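You operate a simulated robot arm through the tools that you are given. There is no shell and no other tool.

The job below is to be done with a simulated robot arm. You get a single attempt, and the scene is never put back.

Task
Uncover the FORM console, clamp disc J5 on it and level it.
Fine: lid into the red CAPS bin; turn both TILT knobs till X and Y show 0; leave it clamped.

The check looks at the end state, three seconds after you hand in, the way a careful person would. Anything else that was tipped, shoved, dropped, spilled or broken makes it a failure. Lids that push on must go on centred and level and be pressed home; caps that screw on are set level and turned clockwise until they are tight.

Robot
A 6-joint arm with a fingered hand, fixed in place. Base frame: the origin is at the foot of the arm, x ahead of it, y to its left, z up. Lengths are in m, angles in degrees, forces in N, time in s.
With the tool pointing down near the work surface it reaches from about 0.32 to 0.8 m from the base axis. Its first joint turns from -115.0 to 115.0 degrees. Payload 4 kg.
The tool frame sits at the grasp point between the pads (the TCP): z along the fingers, y along the line on which they close. The tips reach 0.026 m beyond it. Largest opening 0.164 m; the body of the gripper starts 0.073 m behind the TCP. The gripper is a hand of 5 fingers: y runs from the thumb to the fingers, the wrist lies at [0, 0, -0.239] in the tool frame, and closing takes about 1.5 s.
Orientation is told as [roll, pitch, yaw] about the base's x, y, z axes, in that order, counted from this pose: with the fingers straight down and closing along the base's y, the tool's x points along the base's -x, its y along +y and its z along -z.

Tools
- The arm moves only by the tool play_rows. Its argument "commands" is a list of rows, each a list of 7 numbers: the shift along the base's x, y, z in m, then the turn, a rotation vector about the base's x, y, z in degrees, then the opening, from 0 (shut) to 1 (fully open). In form: [[tx, ty, tz, ax, ay, az, fingers], ...]. A call has 1 to 20 rows; each row is the pose to reach, as a shift and turn from the pose commanded when the call began. A row lasts 0.2 s, in which the tool goes at most 0.05 m and 8.6 degrees; a call with a longer step from one row to the next is refused whole, and so is a gripper value outside its range. Where a pose cannot be reached the arm comes as near as it can. A force on the tool above 40 N (or 10 N above the force at the start of the call, whichever is more), or a blocked arm, ends the call early, and 0.2 s more pass. Each finger travels about 0.045 m/s and halts on what it meets, pressing with about 24 N; the grip force reading is that of the motor and also rises with nothing between the fingers. The clock runs only during rows and for 0.2 s after the last one: add rows that repeat a pose to give the fingers time. It gives the time, the measured TCP pose, the force on the tool (base axes), the opening and the grip force at its end, in the units of the frame above (readings bear some noise), with the torque about the TCP (base axes, N m) and any sound that the robot's microphone picked up.
- Cameras (640 x 400 px; columns grow to the right, rows downward): "scene" is fixed at [0.4097, -0.6476, 1.5409]; the picture's right is [0.28, 0.96, 0.00], its down [0.77, -0.23, -0.60] and it looks along [-0.57, 0.17, -0.80] (base axes); focal length 214 px, centre (320, 200). "wrist" rides on the gripper at [0.051, -0.07, -0.093] in the tool frame; the picture's right is [0.81, 0.59, 0.00], its down [-0.43, 0.60, -0.68] and it looks along [-0.40, 0.55, 0.74] (tool axes); focal length 270 px, centre (320, 200). There is no depth. A picture from a camera that has moved, and an enlarged one, comes with that camera's place and axes in the base frame and with its lens. The place of the scene camera against the robot may be out by one fixed shift of up to 0.018 m in any direction.
- get_image(camera): a new picture of that camera. The clock stands still meanwhile.
- move_column(by): slides the trunk up (or, below 0, down) by that many m; the arm rides with it, the base frame stays. It gives what a move gives, with no picture.
- preshape(shape): the hand has 5 fingers and takes this shape, open, in about a second: jaw (thumb against the fingers, like two jaws); tri (thumb and two fingers); tip (a fingertip pinch); poke (one finger out to press); point (the index stretched); flat (the hand flat); cup (the hand cupped); fist (a fist). The gripper value then closes the fingers along that shape, each until it touches; the sizes above hold for jaw. It gives what a move gives, with no picture.
- enlarge(camera, box): a new picture of the part [left, top, right, bottom] of that camera's present view, enlarged. The clock stands still meanwhile.
- hand_in(): hands the job in; it is judged then, once.

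Places have to be worked out from the pictures, the camera data and where the tool is seen. Open the gripper and draw the arm clear of the work before you hand the job in, unless the task says otherwise.

The tools are called after "Request:" as a command line: name --pt "numbers of a row" for each row, then --argument value for the rest, lists and objects as JSON in quotes. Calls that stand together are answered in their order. play_rows: Moves the arm, as the interface text tells. Its arguments: {"type":"object","properties":{"commands":{"type":"array","items":{"type":"array","items":{"type":"number"}}}},"required":["commands"]} The other tools are called the same way: move_column (by) slides the trunk up or down; preshape (shape) gives the hand a shape; get_image (camera) takes a picture; enlarge (camera, box) takes an enlarged picture of a part of a camera's view; hand_in () hands the job in.

At the start:

```text
time_s: 0.0
eef_pos: [0.1386, -0.5812, 1.3147]
ee_rot: [0.1, 0.0, 0.2]
ft_force: [0.2, 0.0, 0.3]
moment: [0.01, 0.0, -0.03]
width: 0.1638
grip_force: 0.0
shape: jaw
trunk travel left (down, up): [-0.875, 0.115]
```

scene: 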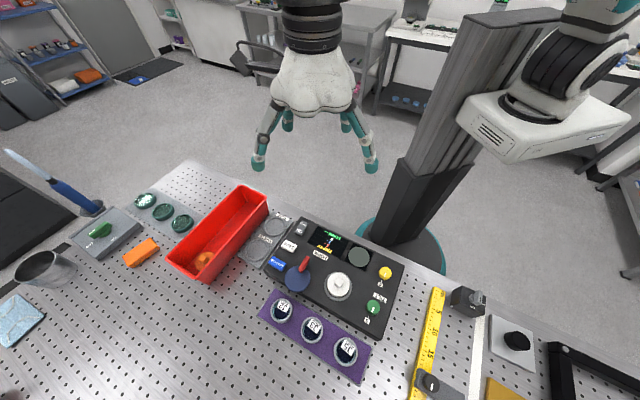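
wrist: 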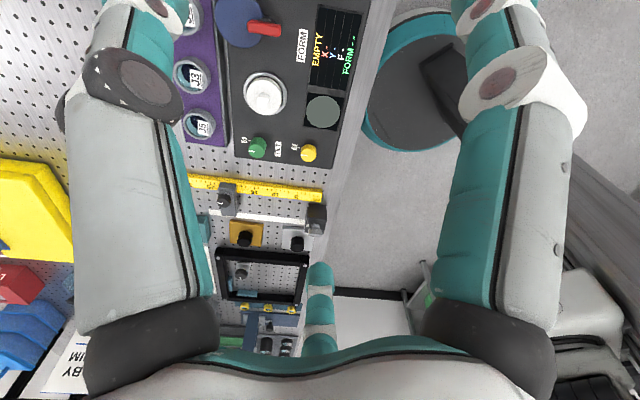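

I start by looking closely at the console and its surroundings.

Request:
enlarge --camera "scene" --box '[240, 190, 420, 390]'

Request:
enlarge --camera "scene" --box '[120, 170, 320, 300]'

Request:
enlarge --camera "wrist" --box '[160, 0, 380, 180]'

```text
2.00 times, centred on (330, 290) of scene
camera zoom: at [0.4097, -0.6476, 1.5409], right [0.28, 0.96, 0.0], down [0.77, -0.23, -0.6], along [-0.57, 0.17, -0.8], focal length 429 px, centre (300, 20)
```

zoom: 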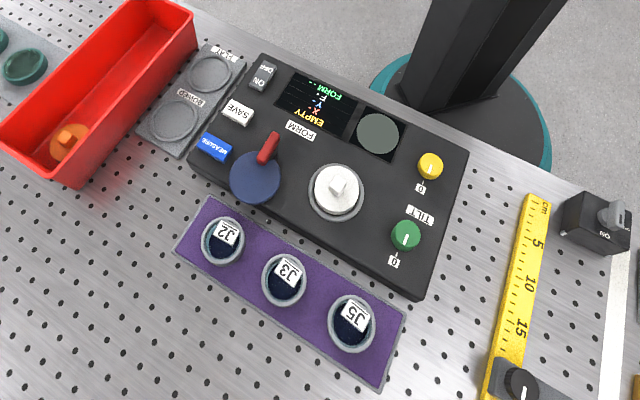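

```text
3.08 times, centred on (220, 235) of scene
camera zoom: at [0.4097, -0.6476, 1.5409], right [0.28, 0.96, 0.0], down [0.77, -0.23, -0.6], along [-0.57, 0.17, -0.8], focal length 660 px, centre (628, 92)
```

zoom: 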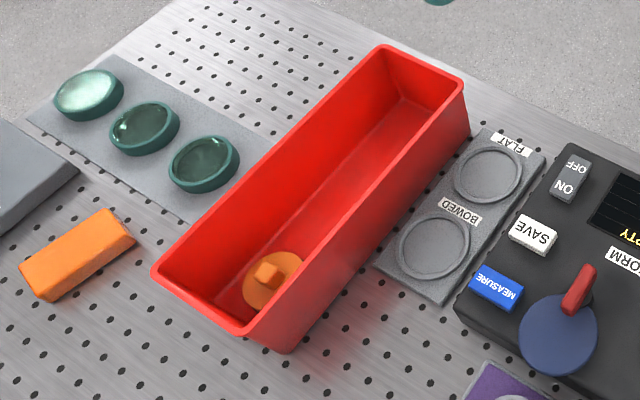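

```text
2.22 times, centred on (270, 90) of wrist
camera zoom: at [0.0886, -0.6504, 1.4078], right [-0.81, 0.59, 0.0], down [0.43, 0.6, 0.68], along [0.4, 0.55, -0.74], focal length 601 px, centre (431, 444)
```

zoom: 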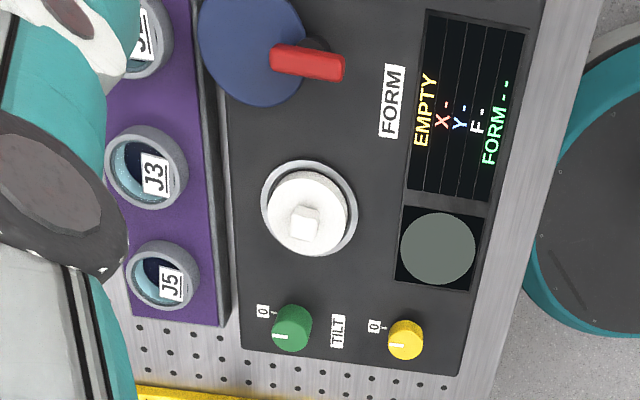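

The triangulated lid sits at about (0.27, -0.56, 0.94), with the console tilted in the table plane. I move the hand to a viewing pose where the wrist camera looks at the console's middle.

Request:
play_rows --pt "0 -0.03 -0.02 0 0 0 1" --pt "0 -0.06 -0.04 0 0 0 1" --pt "0 -0.09 -0.06 0 0 0 1" --pt "0 -0.12 -0.08 0 0 0 1" --pt "0 -0.14 -0.1 0 0 0 1" --pt "0 -0.14 -0.1 0 0 0 1"

Request:
get_image --camera "wrist"

Request:
get_image --camera "scene"

```text
time_s: 1.4
eef_pos: [0.1466, -0.7176, 1.2159]
ee_rot: [-0.1, 0.3, -0.5]
ft_force: [-0.6, -0.2, 0.8]
moment: [-0.03, 0.02, 0.02]
width: 0.1641
grip_force: 0.0
shape: jaw
out of reach, approached as far as the arm can: row 4, 5, 6
trunk travel left (down, up): [-0.875, 0.115]
```

```text
taken
camera wrist: at [0.0964, -0.7874, 1.3087], right [-0.8, 0.59, 0.0], down [0.44, 0.59, 0.67], along [0.4, 0.54, -0.74], focal length 270 px, centre (320, 200)
```

wrist: 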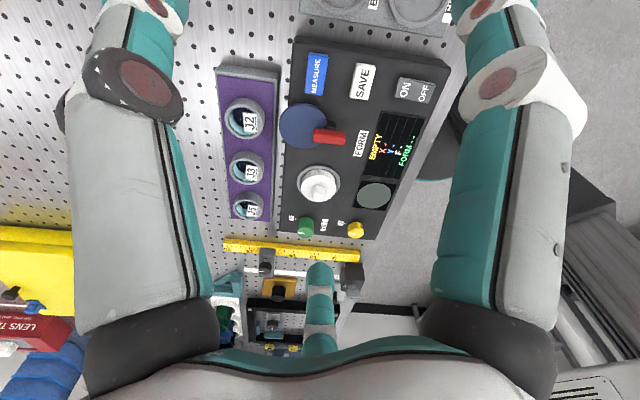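

```text
taken
```

scene: 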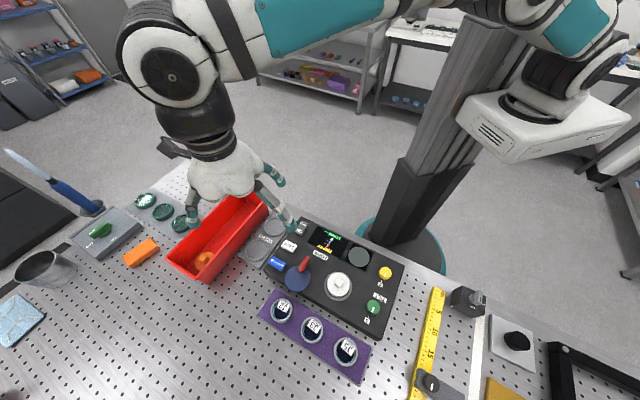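

The console is central in the wrist view now; I enlarge it to understand the clamp, the stage and the display.

Request:
enlarge --camera "wrist" --box '[210, 30, 450, 250]'

Request:
enlarge --camera "wrist" --box '[265, 95, 425, 245]'

Request:
enlarge --camera "scene" --box '[260, 210, 410, 310]'

```text
1.82 times, centred on (330, 140) of wrist
camera zoom: at [0.0964, -0.7874, 1.3087], right [-0.8, 0.59, 0.0], down [0.44, 0.59, 0.67], along [0.4, 0.54, -0.74], focal length 491 px, centre (302, 309)
```

zoom: 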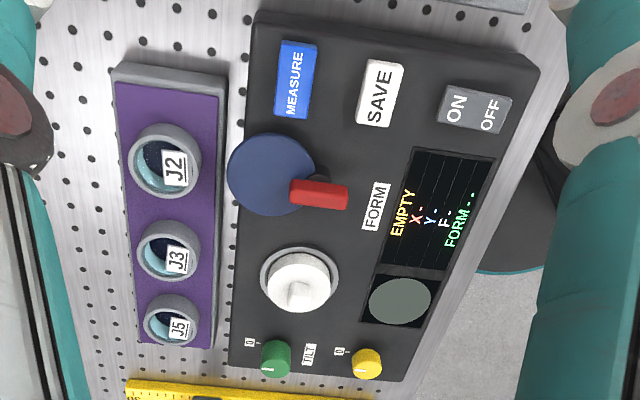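

```text
2.67 times, centred on (345, 170) of wrist
camera zoom: at [0.0964, -0.7874, 1.3087], right [-0.8, 0.59, 0.0], down [0.44, 0.59, 0.67], along [0.4, 0.54, -0.74], focal length 721 px, centre (253, 280)
```

zoom: 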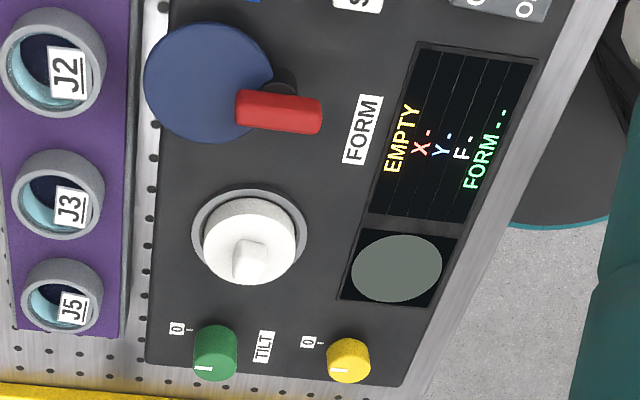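

```text
4.00 times, centred on (335, 260) of scene
camera zoom: at [0.4097, -0.6476, 1.5409], right [0.28, 0.96, 0.0], down [0.77, -0.23, -0.6], along [-0.57, 0.17, -0.8], focal length 858 px, centre (260, -40)
```

zoom: 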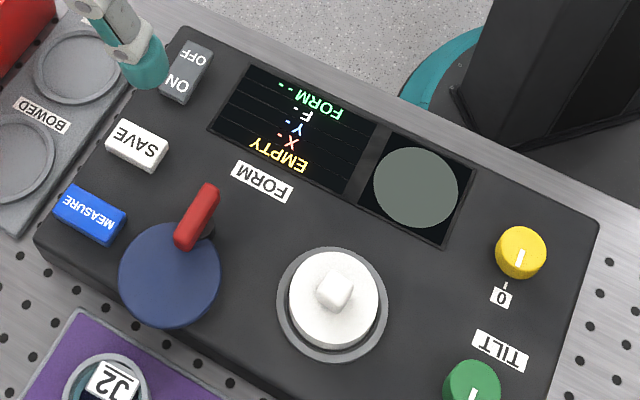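

The stage lid is white with a square knob; the blue disc with a red bar seems to be a swing clamp. I lower the camera toward it for a closer look.

Request:
play_rows --pt "0 0.005 -0.03 0 0 0 1" --pt "0 0.01 -0.06 0 0 0 1" --pt "-0.01 0.015 -0.09 0 0 0 1" --pt "-0.01 0.015 -0.11 0 0 0 1" --pt "-0.01 0.015 -0.11 0 0 0 1"

Request:
get_image --camera "wrist"

Request:
enlarge --camera "wrist" --box '[210, 30, 450, 250]'

```text
time_s: 2.6
eef_pos: [0.144, -0.7037, 1.1049]
ee_rot: [-0.1, 0.4, -0.4]
ft_force: [0.0, 0.4, 1.1]
moment: [-0.02, -0.01, 0.01]
width: 0.164
grip_force: 0.0
shape: jaw
out of reach, approached as far as the arm can: row 3, 4, 5
trunk travel left (down, up): [-0.875, 0.115]
```

```text
taken
camera wrist: at [0.0933, -0.7732, 1.1977], right [-0.8, 0.59, 0.0], down [0.44, 0.59, 0.67], along [0.4, 0.54, -0.74], focal length 270 px, centre (320, 200)
```

wrist: 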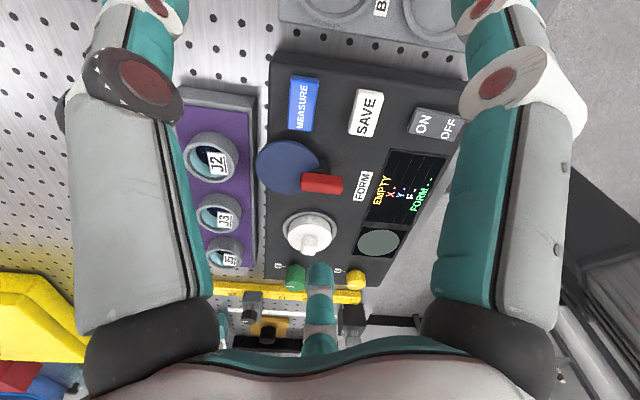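

```text
1.82 times, centred on (330, 140) of wrist
camera zoom: at [0.0933, -0.7732, 1.1977], right [-0.8, 0.59, 0.0], down [0.44, 0.59, 0.67], along [0.4, 0.54, -0.74], focal length 491 px, centre (302, 309)
```

zoom: 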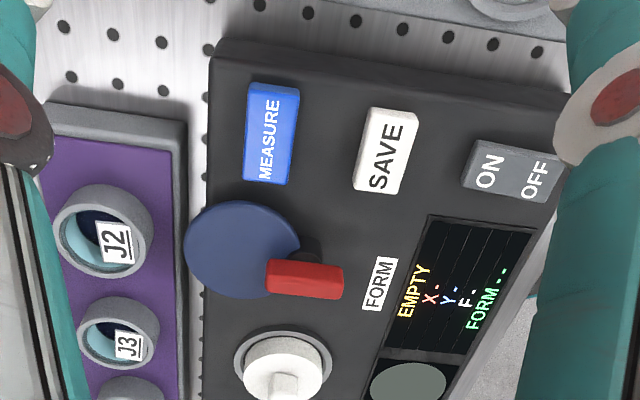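

The blue disc's top sits near (0.221, -0.657, 0.965), with a dark post and red tab on its robot side. I move lower and nearer to see how the clamp is built.

Request:
play_rows --pt "0.01 0.0 -0.02 0 0 0 1" --pt "0.02 0.0 -0.04 0 0 0 1" --pt "0.03 0.0 -0.06 0 0 0 1" --pt "0.03 0.0 -0.065 0 0 0 1"

Request:
get_image --camera "wrist"

Request:
enlarge --camera "wrist" --box '[210, 80, 430, 290]'

Request:
get_image --camera "scene"

```text
time_s: 3.6
eef_pos: [0.1748, -0.7051, 1.0392]
ee_rot: [0.0, 0.0, 0.0]
ft_force: [0.0, -0.8, -0.6]
moment: [-0.01, 0.01, 0.02]
width: 0.1638
grip_force: 0.1
shape: jaw
trunk travel left (down, up): [-0.875, 0.115]
```

```text
taken
camera wrist: at [0.1232, -0.7732, 1.1318], right [-0.81, 0.59, 0.0], down [0.43, 0.6, 0.68], along [0.4, 0.55, -0.74], focal length 270 px, centre (320, 200)
```

wrist: 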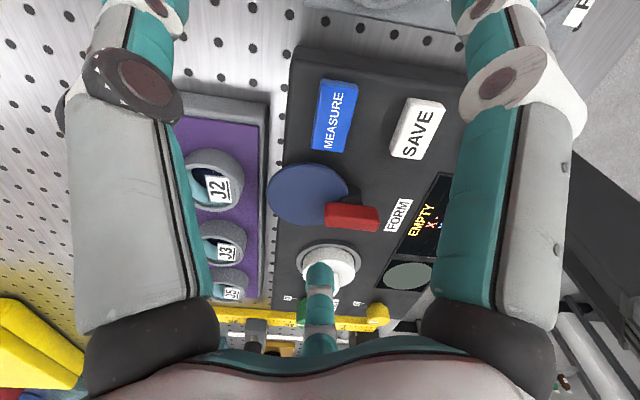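

```text
1.90 times, centred on (320, 185) of wrist
camera zoom: at [0.1232, -0.7732, 1.1318], right [-0.81, 0.59, 0.0], down [0.43, 0.6, 0.68], along [0.4, 0.55, -0.74], focal length 515 px, centre (320, 229)
```

zoom: 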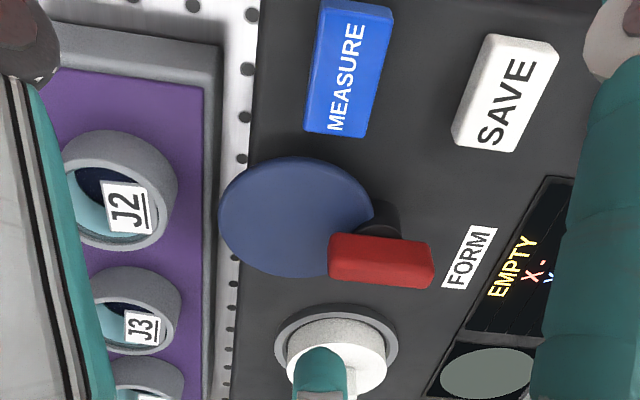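

```text
taken
```

scene: 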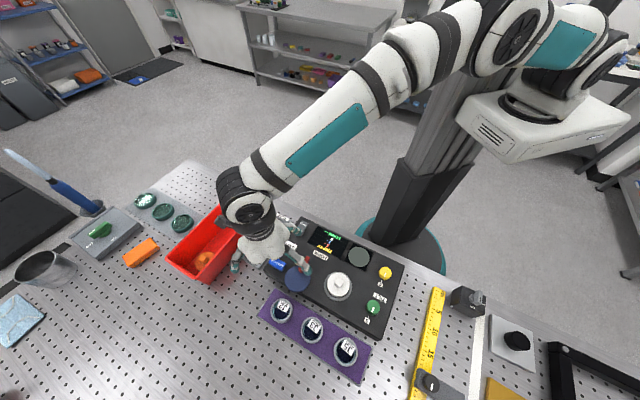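

The red bar lies on a dark post at the blue plate's rim, roughly (0.197, -0.629, 0.975). I check the hand's digit layout and the plate from the scene camera.

Request:
enlarge --camera "scene" --box '[210, 200, 350, 300]'

Request:
enlarge --camera "wrist" --box '[260, 150, 400, 250]'

```text
4.00 times, centred on (280, 250) of scene
camera zoom: at [0.4097, -0.6476, 1.5409], right [0.28, 0.96, 0.0], down [0.77, -0.23, -0.6], along [-0.57, 0.17, -0.8], focal length 858 px, centre (480, 0)
```

zoom: 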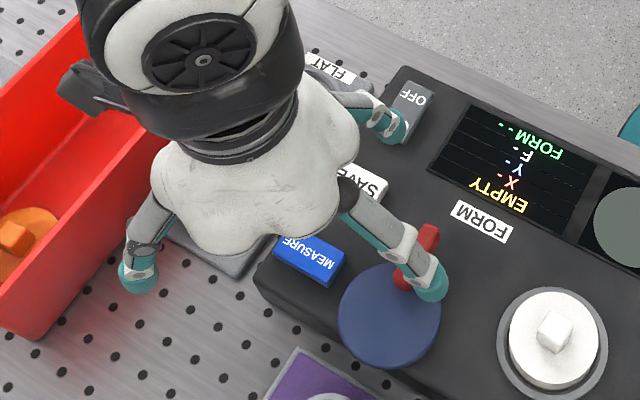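

```text
4.00 times, centred on (330, 200) of wrist
camera zoom: at [0.1232, -0.7732, 1.1318], right [-0.81, 0.59, 0.0], down [0.43, 0.6, 0.68], along [0.4, 0.55, -0.74], focal length 1081 px, centre (280, 200)
```

zoom: 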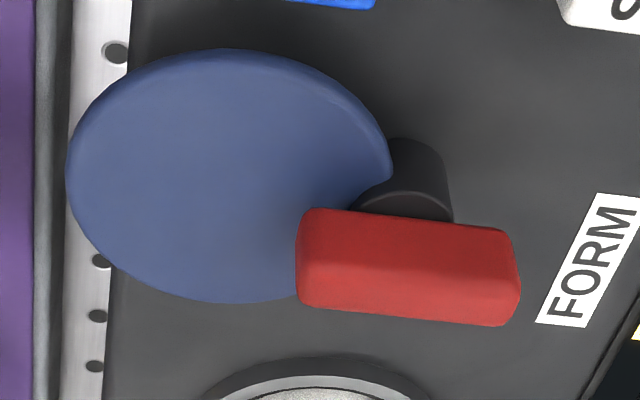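

The plate looks mounted on a post with the red bar as handle. Before touching anything I learn how the hand closes: I raise it and close in jaw shape in free space.

Request:
play_rows --pt "-0.01 0.02 0.03 0 0 0 1" --pt "-0.02 0.05 0.06 0 0 0 0.7" --pt "-0.02 0.08 0.09 0 0 0 0.4" --pt "-0.02 0.1 0.12 0 0 0 0.2" --pt "-0.02 0.1 0.12 0 0 0 0.2" --pt "-0.02 0.1 0.12 0 0 0 0.2" --pt "-0.02 0.1 0.12 0 0 0 0.2" --pt "-0.02 0.1 0.12 0 0 0 0.2" --pt "-0.02 0.1 0.12 0 0 0 0.2"

Request:
get_image --camera "wrist"

Request:
get_image --camera "scene"

```text
time_s: 5.6
eef_pos: [0.1534, -0.6045, 1.1601]
ee_rot: [0.0, 0.0, 0.1]
ft_force: [0.8, -0.5, 0.0]
moment: [0.01, -0.01, 0.0]
width: 0.0331
grip_force: 0.1
shape: jaw
trunk travel left (down, up): [-0.875, 0.115]
```

```text
taken
camera wrist: at [0.1032, -0.6733, 1.2531], right [-0.81, 0.59, 0.0], down [0.43, 0.6, 0.68], along [0.4, 0.55, -0.74], focal length 270 px, centre (320, 200)
```

wrist: 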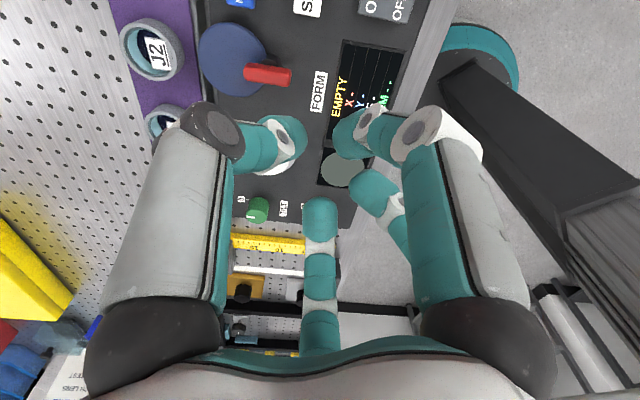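

```text
taken
```

scene: 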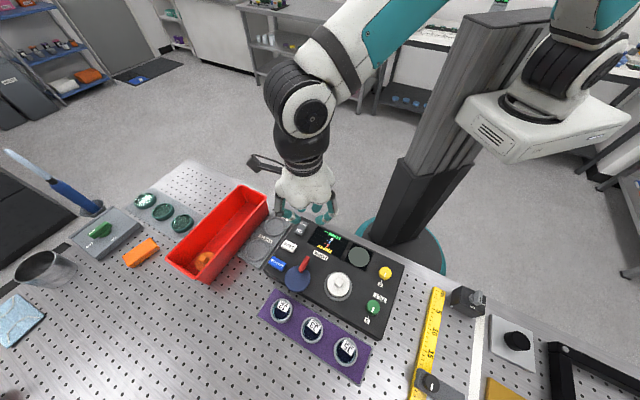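

Request:
enlarge --camera "scene" --box '[255, 150, 355, 230]'

Request:
enlarge --camera "wrist" --box '[200, 90, 440, 260]'

```text
5.00 times, centred on (305, 190) of scene
camera zoom: at [0.4097, -0.6476, 1.5409], right [0.28, 0.96, 0.0], down [0.77, -0.23, -0.6], along [-0.57, 0.17, -0.8], focal length 1072 px, centre (395, 250)
```

zoom: 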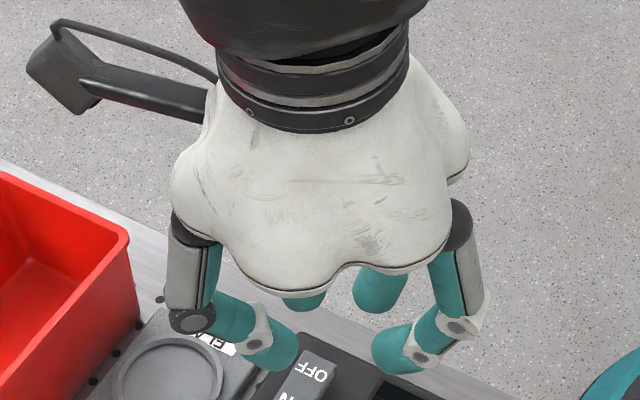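

```text
2.35 times, centred on (320, 175) of wrist
camera zoom: at [0.1032, -0.6733, 1.2531], right [-0.81, 0.59, 0.0], down [0.43, 0.6, 0.68], along [0.4, 0.55, -0.74], focal length 636 px, centre (320, 259)
```

zoom: 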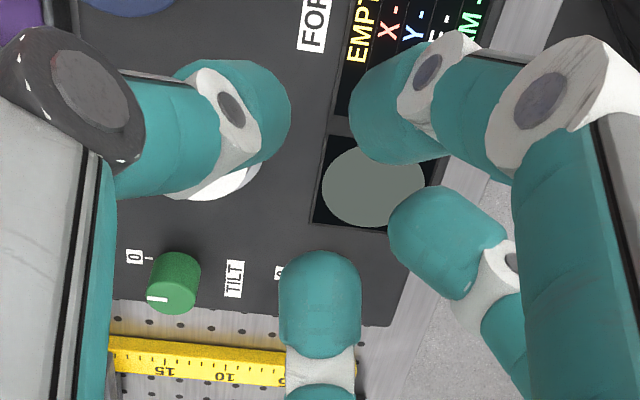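

In jaw shape the thumb opposes two fingers, and spare digits curl in from the side. I preview the "tip" and "tri" shapes in free air to see which is cleaner for the small knob.

Request:
preshape --shape "tip"

Request:
get_image --camera "wrist"

Request:
enlarge --camera "scene" --box '[255, 150, 355, 230]'

Request:
play_rows --pt "0 0 0 0 0 0 0.5" --pt "0 0 0 0 0 0 0.3" --pt "0 0 0 0 0 0 0.2" --pt "0 0 0 0 0 0 0.1" --pt "0 0 0 0 0 0 0.1" --pt "0 0 0 0 0 0 0.1" --pt "0 0 0 0 0 0 0.1" --pt "0 0 0 0 0 0 0.1"

Request:
get_image --camera "wrist"

Request:
enlarge --camera "scene" --box '[255, 150, 355, 230]'

```text
time_s: 6.5
eef_pos: [0.1546, -0.605, 1.162]
ee_rot: [-0.1, 0.0, 0.1]
ft_force: [0.6, -0.2, -1.1]
moment: [0.02, -0.02, 0.01]
width: 0.1637
grip_force: 0.0
shape: tip
trunk travel left (down, up): [-0.875, 0.115]
```

```text
taken
camera wrist: at [0.1032, -0.6732, 1.2532], right [-0.81, 0.59, 0.0], down [0.43, 0.6, 0.68], along [0.4, 0.55, -0.74], focal length 270 px, centre (320, 200)
```

wrist: 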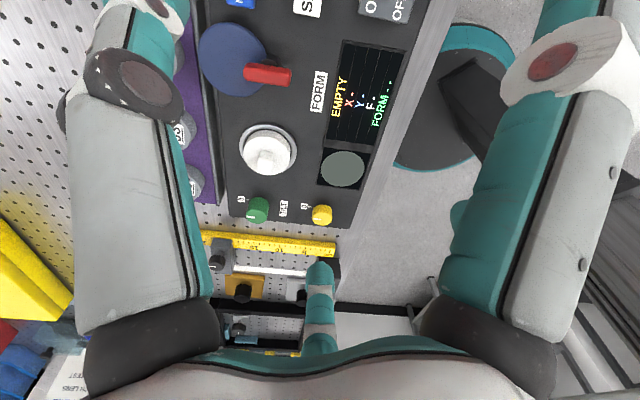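

```text
5.00 times, centred on (305, 190) of scene
camera zoom: at [0.4097, -0.6476, 1.5409], right [0.28, 0.96, 0.0], down [0.77, -0.23, -0.6], along [-0.57, 0.17, -0.8], focal length 1072 px, centre (395, 250)
```

zoom: 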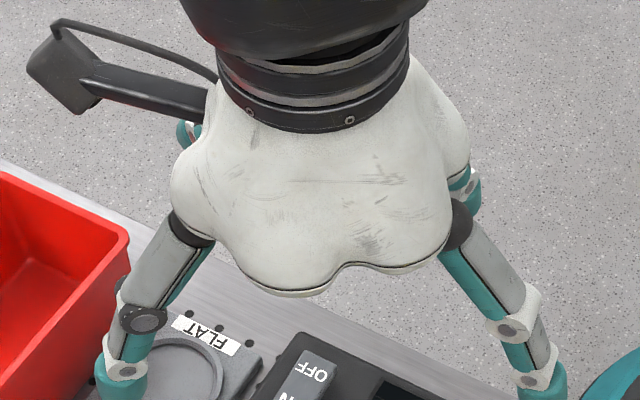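

```text
time_s: 8.3
eef_pos: [0.1529, -0.6054, 1.1597]
ee_rot: [-0.1, 0.1, 0.0]
ft_force: [0.0, -0.4, -0.9]
moment: [0.0, -0.02, 0.01]
width: 0.0168
grip_force: 0.0
shape: tip
trunk travel left (down, up): [-0.875, 0.115]
```

```text
taken
camera wrist: at [0.1032, -0.6732, 1.2532], right [-0.81, 0.59, 0.0], down [0.43, 0.6, 0.68], along [0.4, 0.55, -0.74], focal length 270 px, centre (320, 200)
```

wrist: 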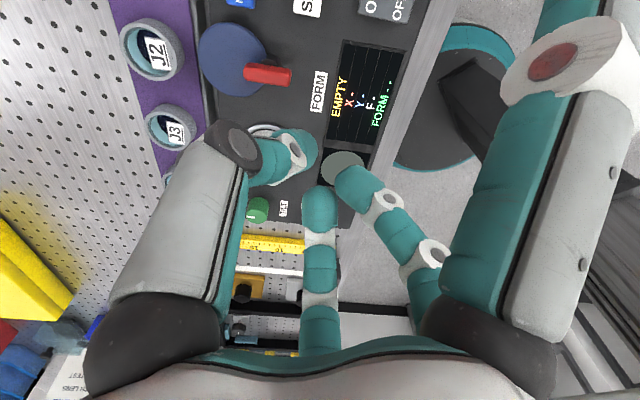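

```text
5.00 times, centred on (305, 190) of scene
camera zoom: at [0.4097, -0.6476, 1.5409], right [0.28, 0.96, 0.0], down [0.77, -0.23, -0.6], along [-0.57, 0.17, -0.8], focal length 1072 px, centre (395, 250)
```

zoom: 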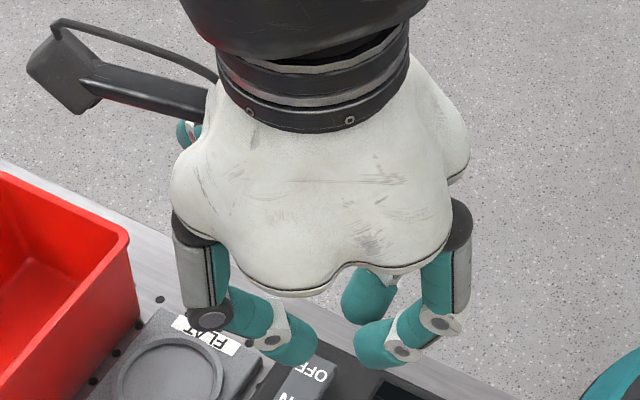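

"Tip" closes the thumb against two fingers while the spare digits stay splayed. I check "tri" too, to see whether the spare digits fold out of the way.

Request:
preshape --shape "tri"

Request:
get_image --camera "wrist"

Request:
enlarge --camera "scene" --box '[255, 150, 355, 230]'

Request:
play_rows --pt "0 0 0 0 0 0 0.5" --pt "0 0 0 0 0 0 0.3" --pt "0 0 0 0 0 0 0.2" --pt "0 0 0 0 0 0 0.1" --pt "0 0 0 0 0 0 0.1" --pt "0 0 0 0 0 0 0.1" --pt "0 0 0 0 0 0 0.1" --pt "0 0 0 0 0 0 0.1"

Request:
get_image --camera "wrist"

Request:
enlarge --camera "scene" --box '[255, 150, 355, 230]'

```text
time_s: 9.2
eef_pos: [0.1539, -0.6061, 1.1606]
ee_rot: [0.0, 0.0, 0.0]
ft_force: [-0.6, 0.2, -0.3]
moment: [0.01, 0.0, 0.03]
width: 0.1636
grip_force: 0.1
shape: tri
trunk travel left (down, up): [-0.875, 0.115]
```

```text
taken
camera wrist: at [0.1032, -0.6732, 1.2532], right [-0.81, 0.59, 0.0], down [0.43, 0.6, 0.68], along [0.4, 0.55, -0.74], focal length 270 px, centre (320, 200)
```

wrist: 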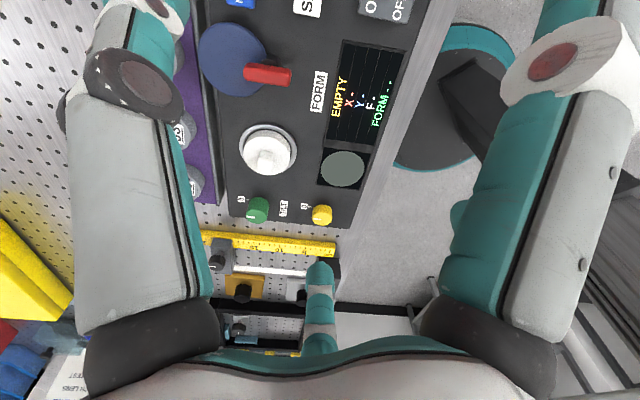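

```text
5.00 times, centred on (305, 190) of scene
camera zoom: at [0.4097, -0.6476, 1.5409], right [0.28, 0.96, 0.0], down [0.77, -0.23, -0.6], along [-0.57, 0.17, -0.8], focal length 1072 px, centre (395, 250)
```

zoom: 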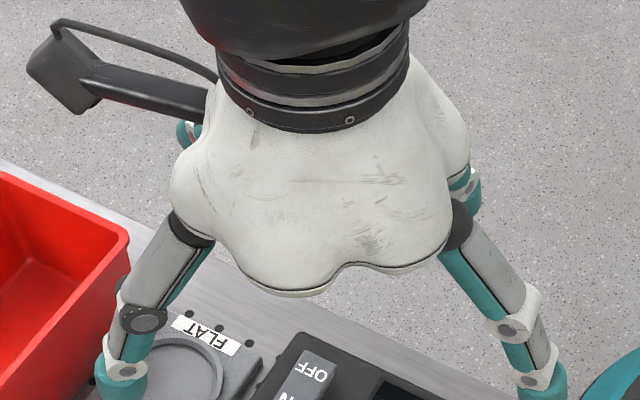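

```text
time_s: 11.0
eef_pos: [0.1535, -0.6053, 1.1599]
ee_rot: [-0.1, 0.0, 0.2]
ft_force: [-0.1, -0.3, 0.1]
moment: [0.01, 0.0, 0.02]
width: 0.0165
grip_force: 0.0
shape: tri
trunk travel left (down, up): [-0.875, 0.115]
```

```text
taken
camera wrist: at [0.1032, -0.6732, 1.2532], right [-0.81, 0.59, 0.0], down [0.43, 0.6, 0.68], along [0.4, 0.55, -0.74], focal length 270 px, centre (320, 200)
```

wrist: 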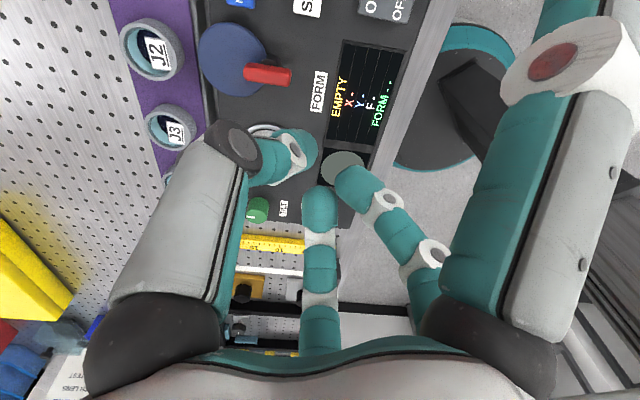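

```text
5.00 times, centred on (305, 190) of scene
camera zoom: at [0.4097, -0.6476, 1.5409], right [0.28, 0.96, 0.0], down [0.77, -0.23, -0.6], along [-0.57, 0.17, -0.8], focal length 1072 px, centre (395, 250)
```

zoom: 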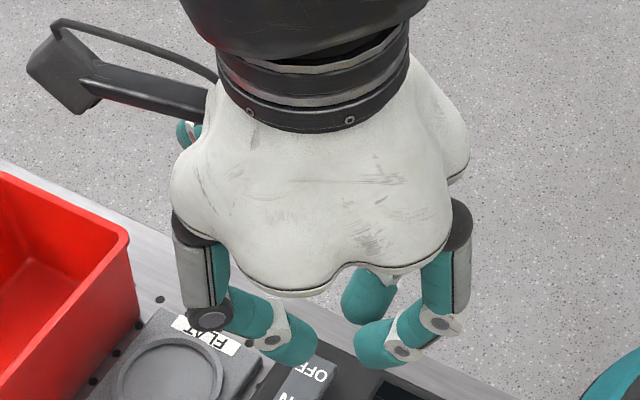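

Both three-digit shapes are the same pinch with spare digits splayed up, which suits the lid's knob. I go above the lid, yawing -45° so the pinch runs along the console's long axis and spare digits are over the display.

Request:
play_rows --pt "0.0 0 0 0 0 -7.5 0.3" --pt "0.02 0.01 0 0 0 -15 0.3" --pt "0.04 0.02 0 0 0 -22.5 0.3" --pt "0.07 0.03 -0.02 0 0 -30 0.3" --pt "0.09 0.035 -0.04 0 0 -37.5 0.3" --pt "0.1135 0.045 -0.06 0 0 -45 0.3" --pt "0.1135 0.045 -0.08 0 0 -45 0.3" --pt "0.1135 0.045 -0.1 0 0 -45 0.3" --pt "0.1135 0.045 -0.1 0 0 -45 0.3"

Request:
get_image --camera "wrist"

Request:
get_image --camera "scene"

```text
time_s: 13.0
eef_pos: [0.2681, -0.5599, 1.0596]
ee_rot: [0.1, 0.0, -44.8]
ft_force: [-1.3, -0.1, 1.1]
moment: [0.0, 0.01, -0.05]
width: 0.0491
grip_force: 0.1
shape: tri
trunk travel left (down, up): [-0.875, 0.115]
```

```text
taken
camera wrist: at [0.1826, -0.5729, 1.1521], right [-0.16, 0.99, 0.0], down [0.73, 0.12, 0.68], along [0.67, 0.11, -0.74], focal length 270 px, centre (320, 200)
```

wrist: 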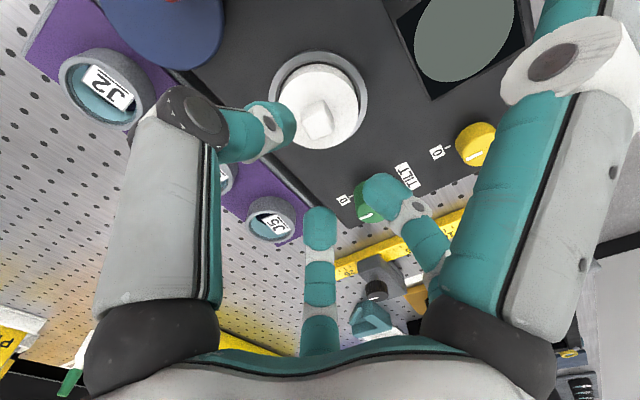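

```text
taken
```

scene: 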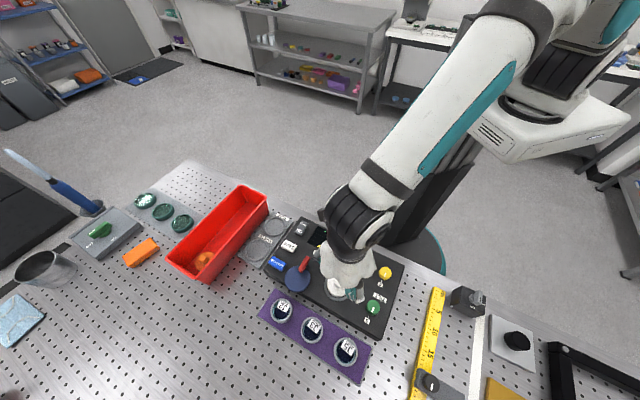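

The lid appears almost directly below the tool; I zoom in to fix its centre and the knob's orientation.

Request:
enlarge --camera "wrist" --box '[240, 20, 400, 170]'

Request:
enlarge --camera "scene" --box '[290, 230, 400, 320]'

```text
2.67 times, centred on (320, 95) of wrist
camera zoom: at [0.1826, -0.5729, 1.1521], right [-0.16, 0.99, 0.0], down [0.73, 0.12, 0.68], along [0.67, 0.11, -0.74], focal length 721 px, centre (320, 480)
```

zoom: 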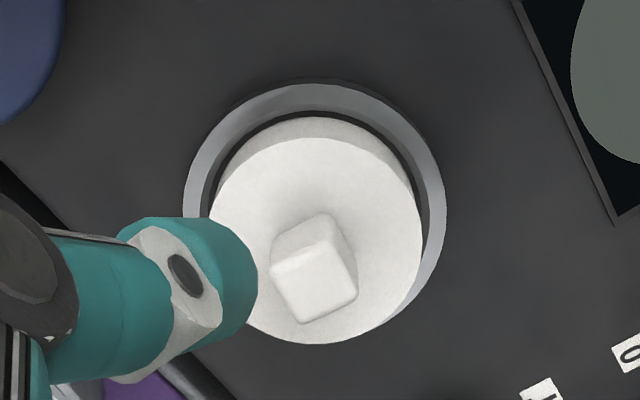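

```text
4.44 times, centred on (345, 275) of scene
camera zoom: at [0.4097, -0.6476, 1.5409], right [0.28, 0.96, 0.0], down [0.77, -0.23, -0.6], along [-0.57, 0.17, -0.8], focal length 953 px, centre (209, -133)
```

zoom: 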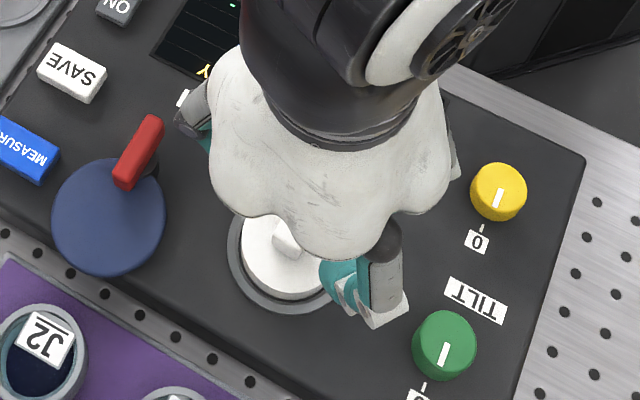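

The knob is about 18 mm wide, rotated around 12° from my grip, and the lid axis is near (0.266, -0.561). I yaw a bit further and descend part way.

Request:
play_rows --pt "-0.001 0 -0.01 0 0 -6 0.3" --pt "-0.002 -0.001 -0.02 0 0 -12 0.3" --pt "-0.002 -0.001 -0.035 0 0 -12 0.3" --pt "-0.002 -0.001 -0.045 0 0 -12 0.3" --pt "-0.002 -0.001 -0.045 0 0 -12 0.3"

Request:
get_image --camera "wrist"

Request:
enlarge --camera "wrist" --box '[240, 60, 400, 210]'

Request:
enlarge --camera "scene" --box '[290, 230, 400, 320]'

```text
time_s: 14.2
eef_pos: [0.2659, -0.5601, 1.0143]
ee_rot: [0.0, 0.0, -56.9]
ft_force: [-0.3, -0.2, 0.7]
moment: [0.02, 0.02, -0.02]
width: 0.049
grip_force: 0.1
shape: tri
trunk travel left (down, up): [-0.875, 0.115]
```

```text
taken
camera wrist: at [0.1796, -0.5547, 1.107], right [0.05, 1.0, 0.0], down [0.73, -0.04, 0.68], along [0.68, -0.03, -0.74], focal length 270 px, centre (320, 200)
```

wrist: 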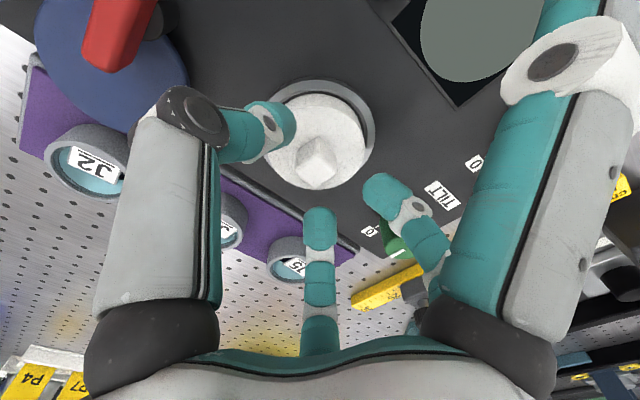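

```text
2.67 times, centred on (320, 135) of wrist
camera zoom: at [0.1796, -0.5547, 1.107], right [0.05, 1.0, 0.0], down [0.73, -0.04, 0.68], along [0.68, -0.03, -0.74], focal length 721 px, centre (320, 373)
```

zoom: 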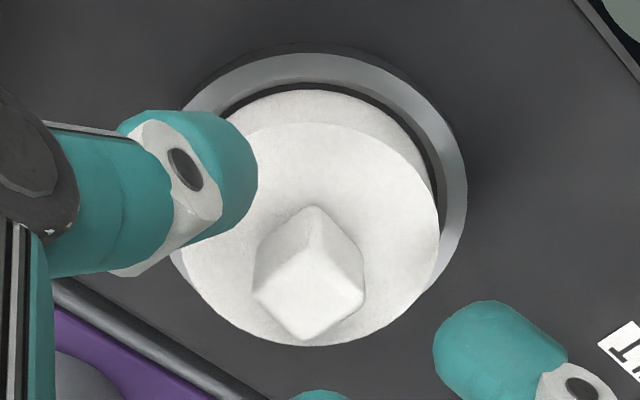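

```text
4.44 times, centred on (345, 275) of scene
camera zoom: at [0.4097, -0.6476, 1.5409], right [0.28, 0.96, 0.0], down [0.77, -0.23, -0.6], along [-0.57, 0.17, -0.8], focal length 953 px, centre (209, -133)
```

zoom: 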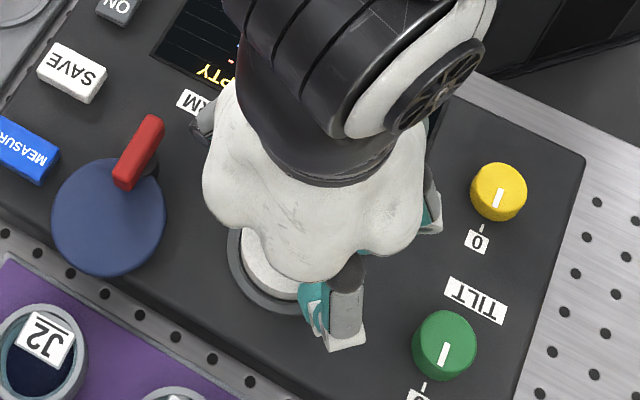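

The knob's faces are close to 40–45°, so I turn back 7° and shift onto the lid axis (0.263, -0.561), descend to tip height ~0.978 and close on the knob.

Request:
play_rows --pt "-0.0015 -0.001 0 0 0 4 0.3" --pt "-0.003 -0.0015 -0.005 0 0 7 0.3" --pt "-0.003 -0.0015 -0.01 0 0 7 0.3" --pt "-0.003 -0.0015 -0.01 0 0 7 0.3"

Request:
enlarge --camera "wrist" --box '[240, 60, 400, 210]'

```text
time_s: 15.2
eef_pos: [0.2621, -0.561, 1.0056]
ee_rot: [0.0, 0.0, -49.9]
ft_force: [0.1, -0.4, 0.3]
moment: [0.01, -0.01, 0.0]
width: 0.0488
grip_force: 0.1
shape: tri
trunk travel left (down, up): [-0.875, 0.115]
```

```text
2.67 times, centred on (320, 135) of wrist
camera zoom: at [0.1761, -0.567, 1.0971], right [-0.07, 1.0, 0.0], down [0.73, 0.05, 0.68], along [0.68, 0.05, -0.74], focal length 721 px, centre (320, 373)
```

zoom: 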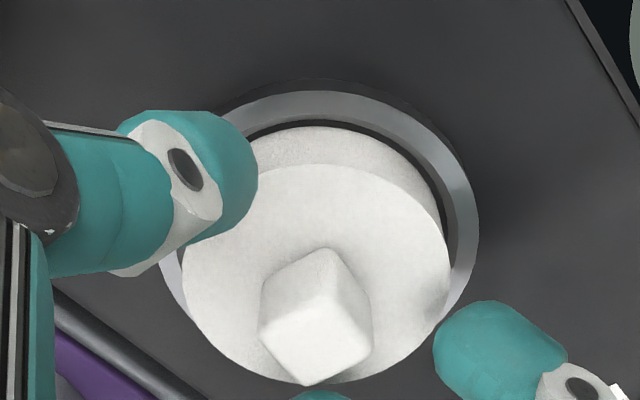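

The knob is centred between thumb and fingers. I close the pinch on it.

Request:
play_rows --pt "0 0 0 0 0 0 0.2" --pt "0 0 0 0 0 0 0.1" --pt "0 0 0 0 0 0 0.0" --pt "0 0 0 0 0 0 0.0" --pt "0 0 0 0 0 0 0.0" --pt "0 0 0 0 0 0 0.0"

Request:
get_image --camera "wrist"

Request:
enlarge --camera "wrist" --box '[240, 60, 400, 210]'

```text
time_s: 16.6
eef_pos: [0.2616, -0.5626, 1.0047]
ee_rot: [0.0, 0.0, -49.9]
ft_force: [0.3, 1.2, -0.4]
moment: [-0.02, 0.0, 0.02]
width: 0.0149
grip_force: 23.9
shape: tri
trunk travel left (down, up): [-0.875, 0.115]
```

```text
taken
camera wrist: at [0.1761, -0.5669, 1.0971], right [-0.07, 1.0, 0.0], down [0.73, 0.05, 0.68], along [0.68, 0.05, -0.74], focal length 270 px, centre (320, 200)
```

wrist: 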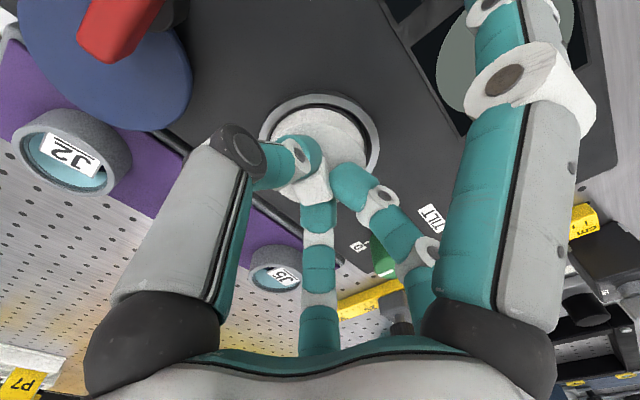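

```text
2.67 times, centred on (320, 135) of wrist
camera zoom: at [0.1761, -0.5669, 1.0971], right [-0.07, 1.0, 0.0], down [0.73, 0.05, 0.68], along [0.68, 0.05, -0.74], focal length 721 px, centre (320, 373)
```

zoom: 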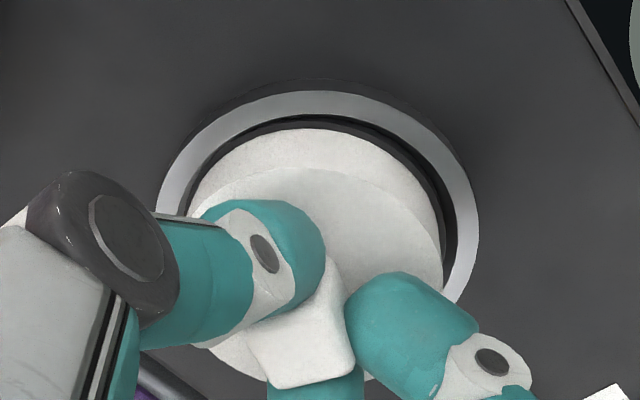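

The grip reads 24 N at 15 mm on the knob. I lift slowly straight up, watching the force.

Request:
play_rows --pt "0 0 0.005 0 0 0 0" --pt "0 0 0.01 0 0 0 0" --pt "0 0 0.02 0 0 0 0" --pt "0 0 0.03 0 0 0 0" --pt "0 0 0.05 0 0 0 0" --pt "0 0 0.06 0 0 0 0"

Request:
get_image --camera "wrist"

Request:
get_image --camera "scene"

```text
time_s: 18.0
eef_pos: [0.2624, -0.5602, 1.0646]
ee_rot: [0.0, 0.0, -49.9]
ft_force: [0.2, 0.3, 0.0]
moment: [-0.06, 0.01, 0.0]
width: 0.0147
grip_force: 23.9
shape: tri
trunk travel left (down, up): [-0.875, 0.115]
```

```text
taken
camera wrist: at [0.177, -0.5665, 1.1567], right [-0.07, 1.0, 0.0], down [0.73, 0.05, 0.68], along [0.68, 0.05, -0.74], focal length 270 px, centre (320, 200)
```

wrist: 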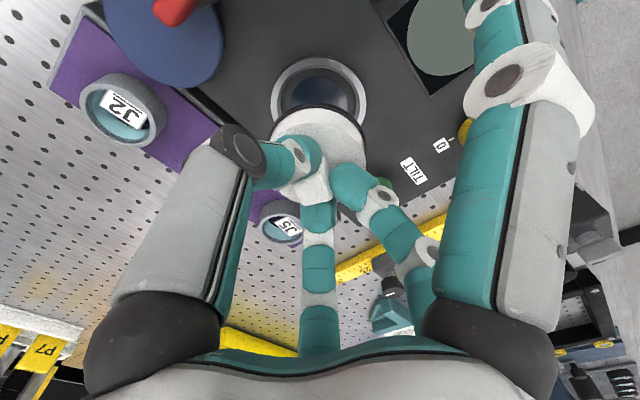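

```text
taken
```

scene: 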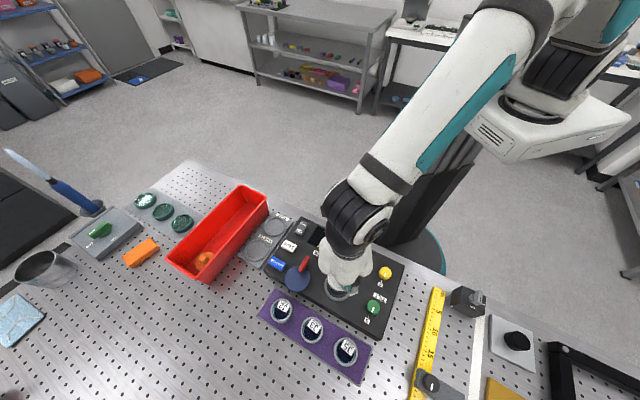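

The lid came off cleanly, exposing the seat. Now I carry it over the display side toward the near end of the red bin, at safe height.

Request:
play_rows --pt "0 0 0.03 0 0 0 0" --pt "-0.02 -0.01 0.055 0 0 0 0" --pt "-0.05 -0.02 0.065 0 0 0 0" --pt "-0.085 -0.035 0.065 0 0 0 0" --pt "-0.12 -0.05 0.065 0 0 0 0" --pt "-0.155 -0.065 0.065 0 0 0 0" --pt "-0.19 -0.08 0.065 0 0 0 0" --pt "-0.225 -0.095 0.065 0 0 0 0" --pt "-0.26 -0.11 0.065 0 0 0 0" --pt "-0.295 -0.125 0.065 0 0 0 0" --pt "-0.32 -0.135 0.065 0 0 0 0" --pt "-0.32 -0.135 0.065 0 0 0 0"

Request:
get_image --camera "wrist"

Request:
get_image --camera "scene"

```text
time_s: 20.6
eef_pos: [-0.059, -0.6964, 1.1285]
ee_rot: [-0.1, 0.0, -49.9]
ft_force: [0.8, -0.2, -0.1]
moment: [-0.01, 0.03, 0.03]
width: 0.015
grip_force: 24.4
shape: tri
trunk travel left (down, up): [-0.875, 0.115]
```

```text
taken
camera wrist: at [-0.1445, -0.7026, 1.2211], right [-0.07, 1.0, 0.0], down [0.73, 0.05, 0.68], along [0.68, 0.05, -0.74], focal length 270 px, centre (320, 200)
```

wrist: 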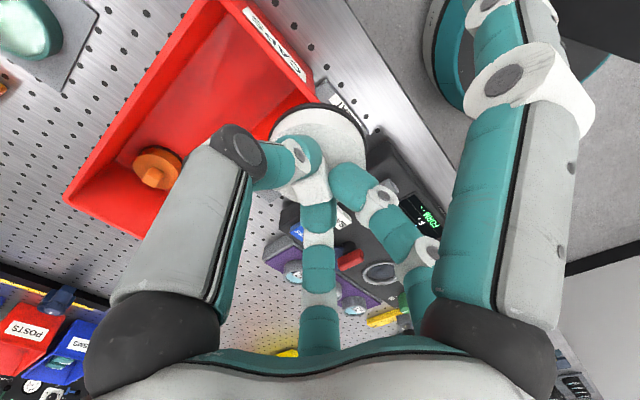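

```text
taken
```

scene: 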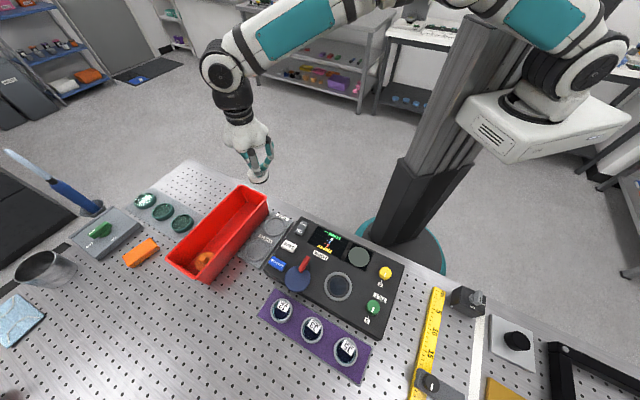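

The bin rim is at z≈0.976, and its near-end corner near (-0.045, -0.697). To gain reach I raise the tool, then lower the trunk so the shoulder comes nearer to wrist level.

Request:
play_rows --pt "0 0 0.03 0 0 0 0" --pt "0 0 0.06 0 0 0 0" --pt "0 0 0.09 0 0 0 0" --pt "0 0 0.1 0 0 0 0" --pt "0 0 0.1 0 0 0 0"

Request:
move_column --by -0.12

```text
time_s: 21.8
eef_pos: [-0.0575, -0.697, 1.2275]
ee_rot: [0.0, 0.0, -49.9]
ft_force: [-0.3, 0.3, 0.2]
moment: [0.0, 0.02, -0.01]
width: 0.0147
grip_force: 24.0
shape: tri
trunk travel left (down, up): [-0.875, 0.115]
```

```text
time_s: 23.3
eef_pos: [-0.0567, -0.698, 1.1085]
ee_rot: [-0.1, 0.0, -50.1]
ft_force: [-1.2, 0.9, -0.2]
moment: [0.0, -0.04, 0.03]
width: 0.0148
grip_force: 23.8
shape: tri
trunk travel left (down, up): [-0.755, 0.235]
```

Now at z=1.108 with the trunk 0.12 lower; I move out over the bin's near half and look.

Request:
play_rows --pt "0.005 -0.03 0 0 0 0 0" --pt "0.01 -0.06 0 0 0 0 0" --pt "0.013 -0.084 0 0 0 0 0" --pt "0.013 -0.084 0 0 0 0 0"

Request:
get_image --camera "wrist"

Request:
get_image --camera "scene"

```text
time_s: 24.3
eef_pos: [-0.0357, -0.7321, 1.09]
ee_rot: [-0.2, -0.2, -50.0]
ft_force: [-0.5, 1.2, -0.1]
moment: [-0.02, 0.02, -0.01]
width: 0.0148
grip_force: 24.0
shape: tri
out of reach, approached as far as the arm can: row 1, 2, 3, 4
trunk travel left (down, up): [-0.755, 0.235]
```

```text
taken
camera wrist: at [-0.1227, -0.7369, 1.1827], right [-0.07, 1.0, -0.01], down [0.73, 0.06, 0.68], along [0.68, 0.04, -0.74], focal length 270 px, centre (320, 200)
```

wrist: 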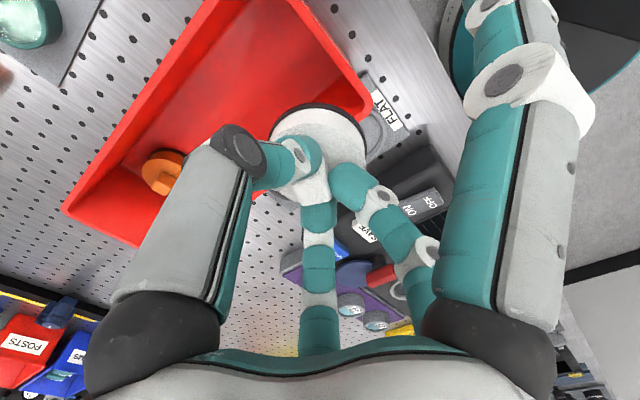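

```text
taken
```

scene: 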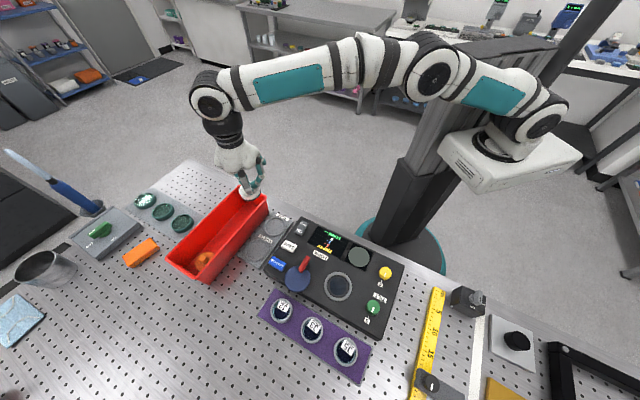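

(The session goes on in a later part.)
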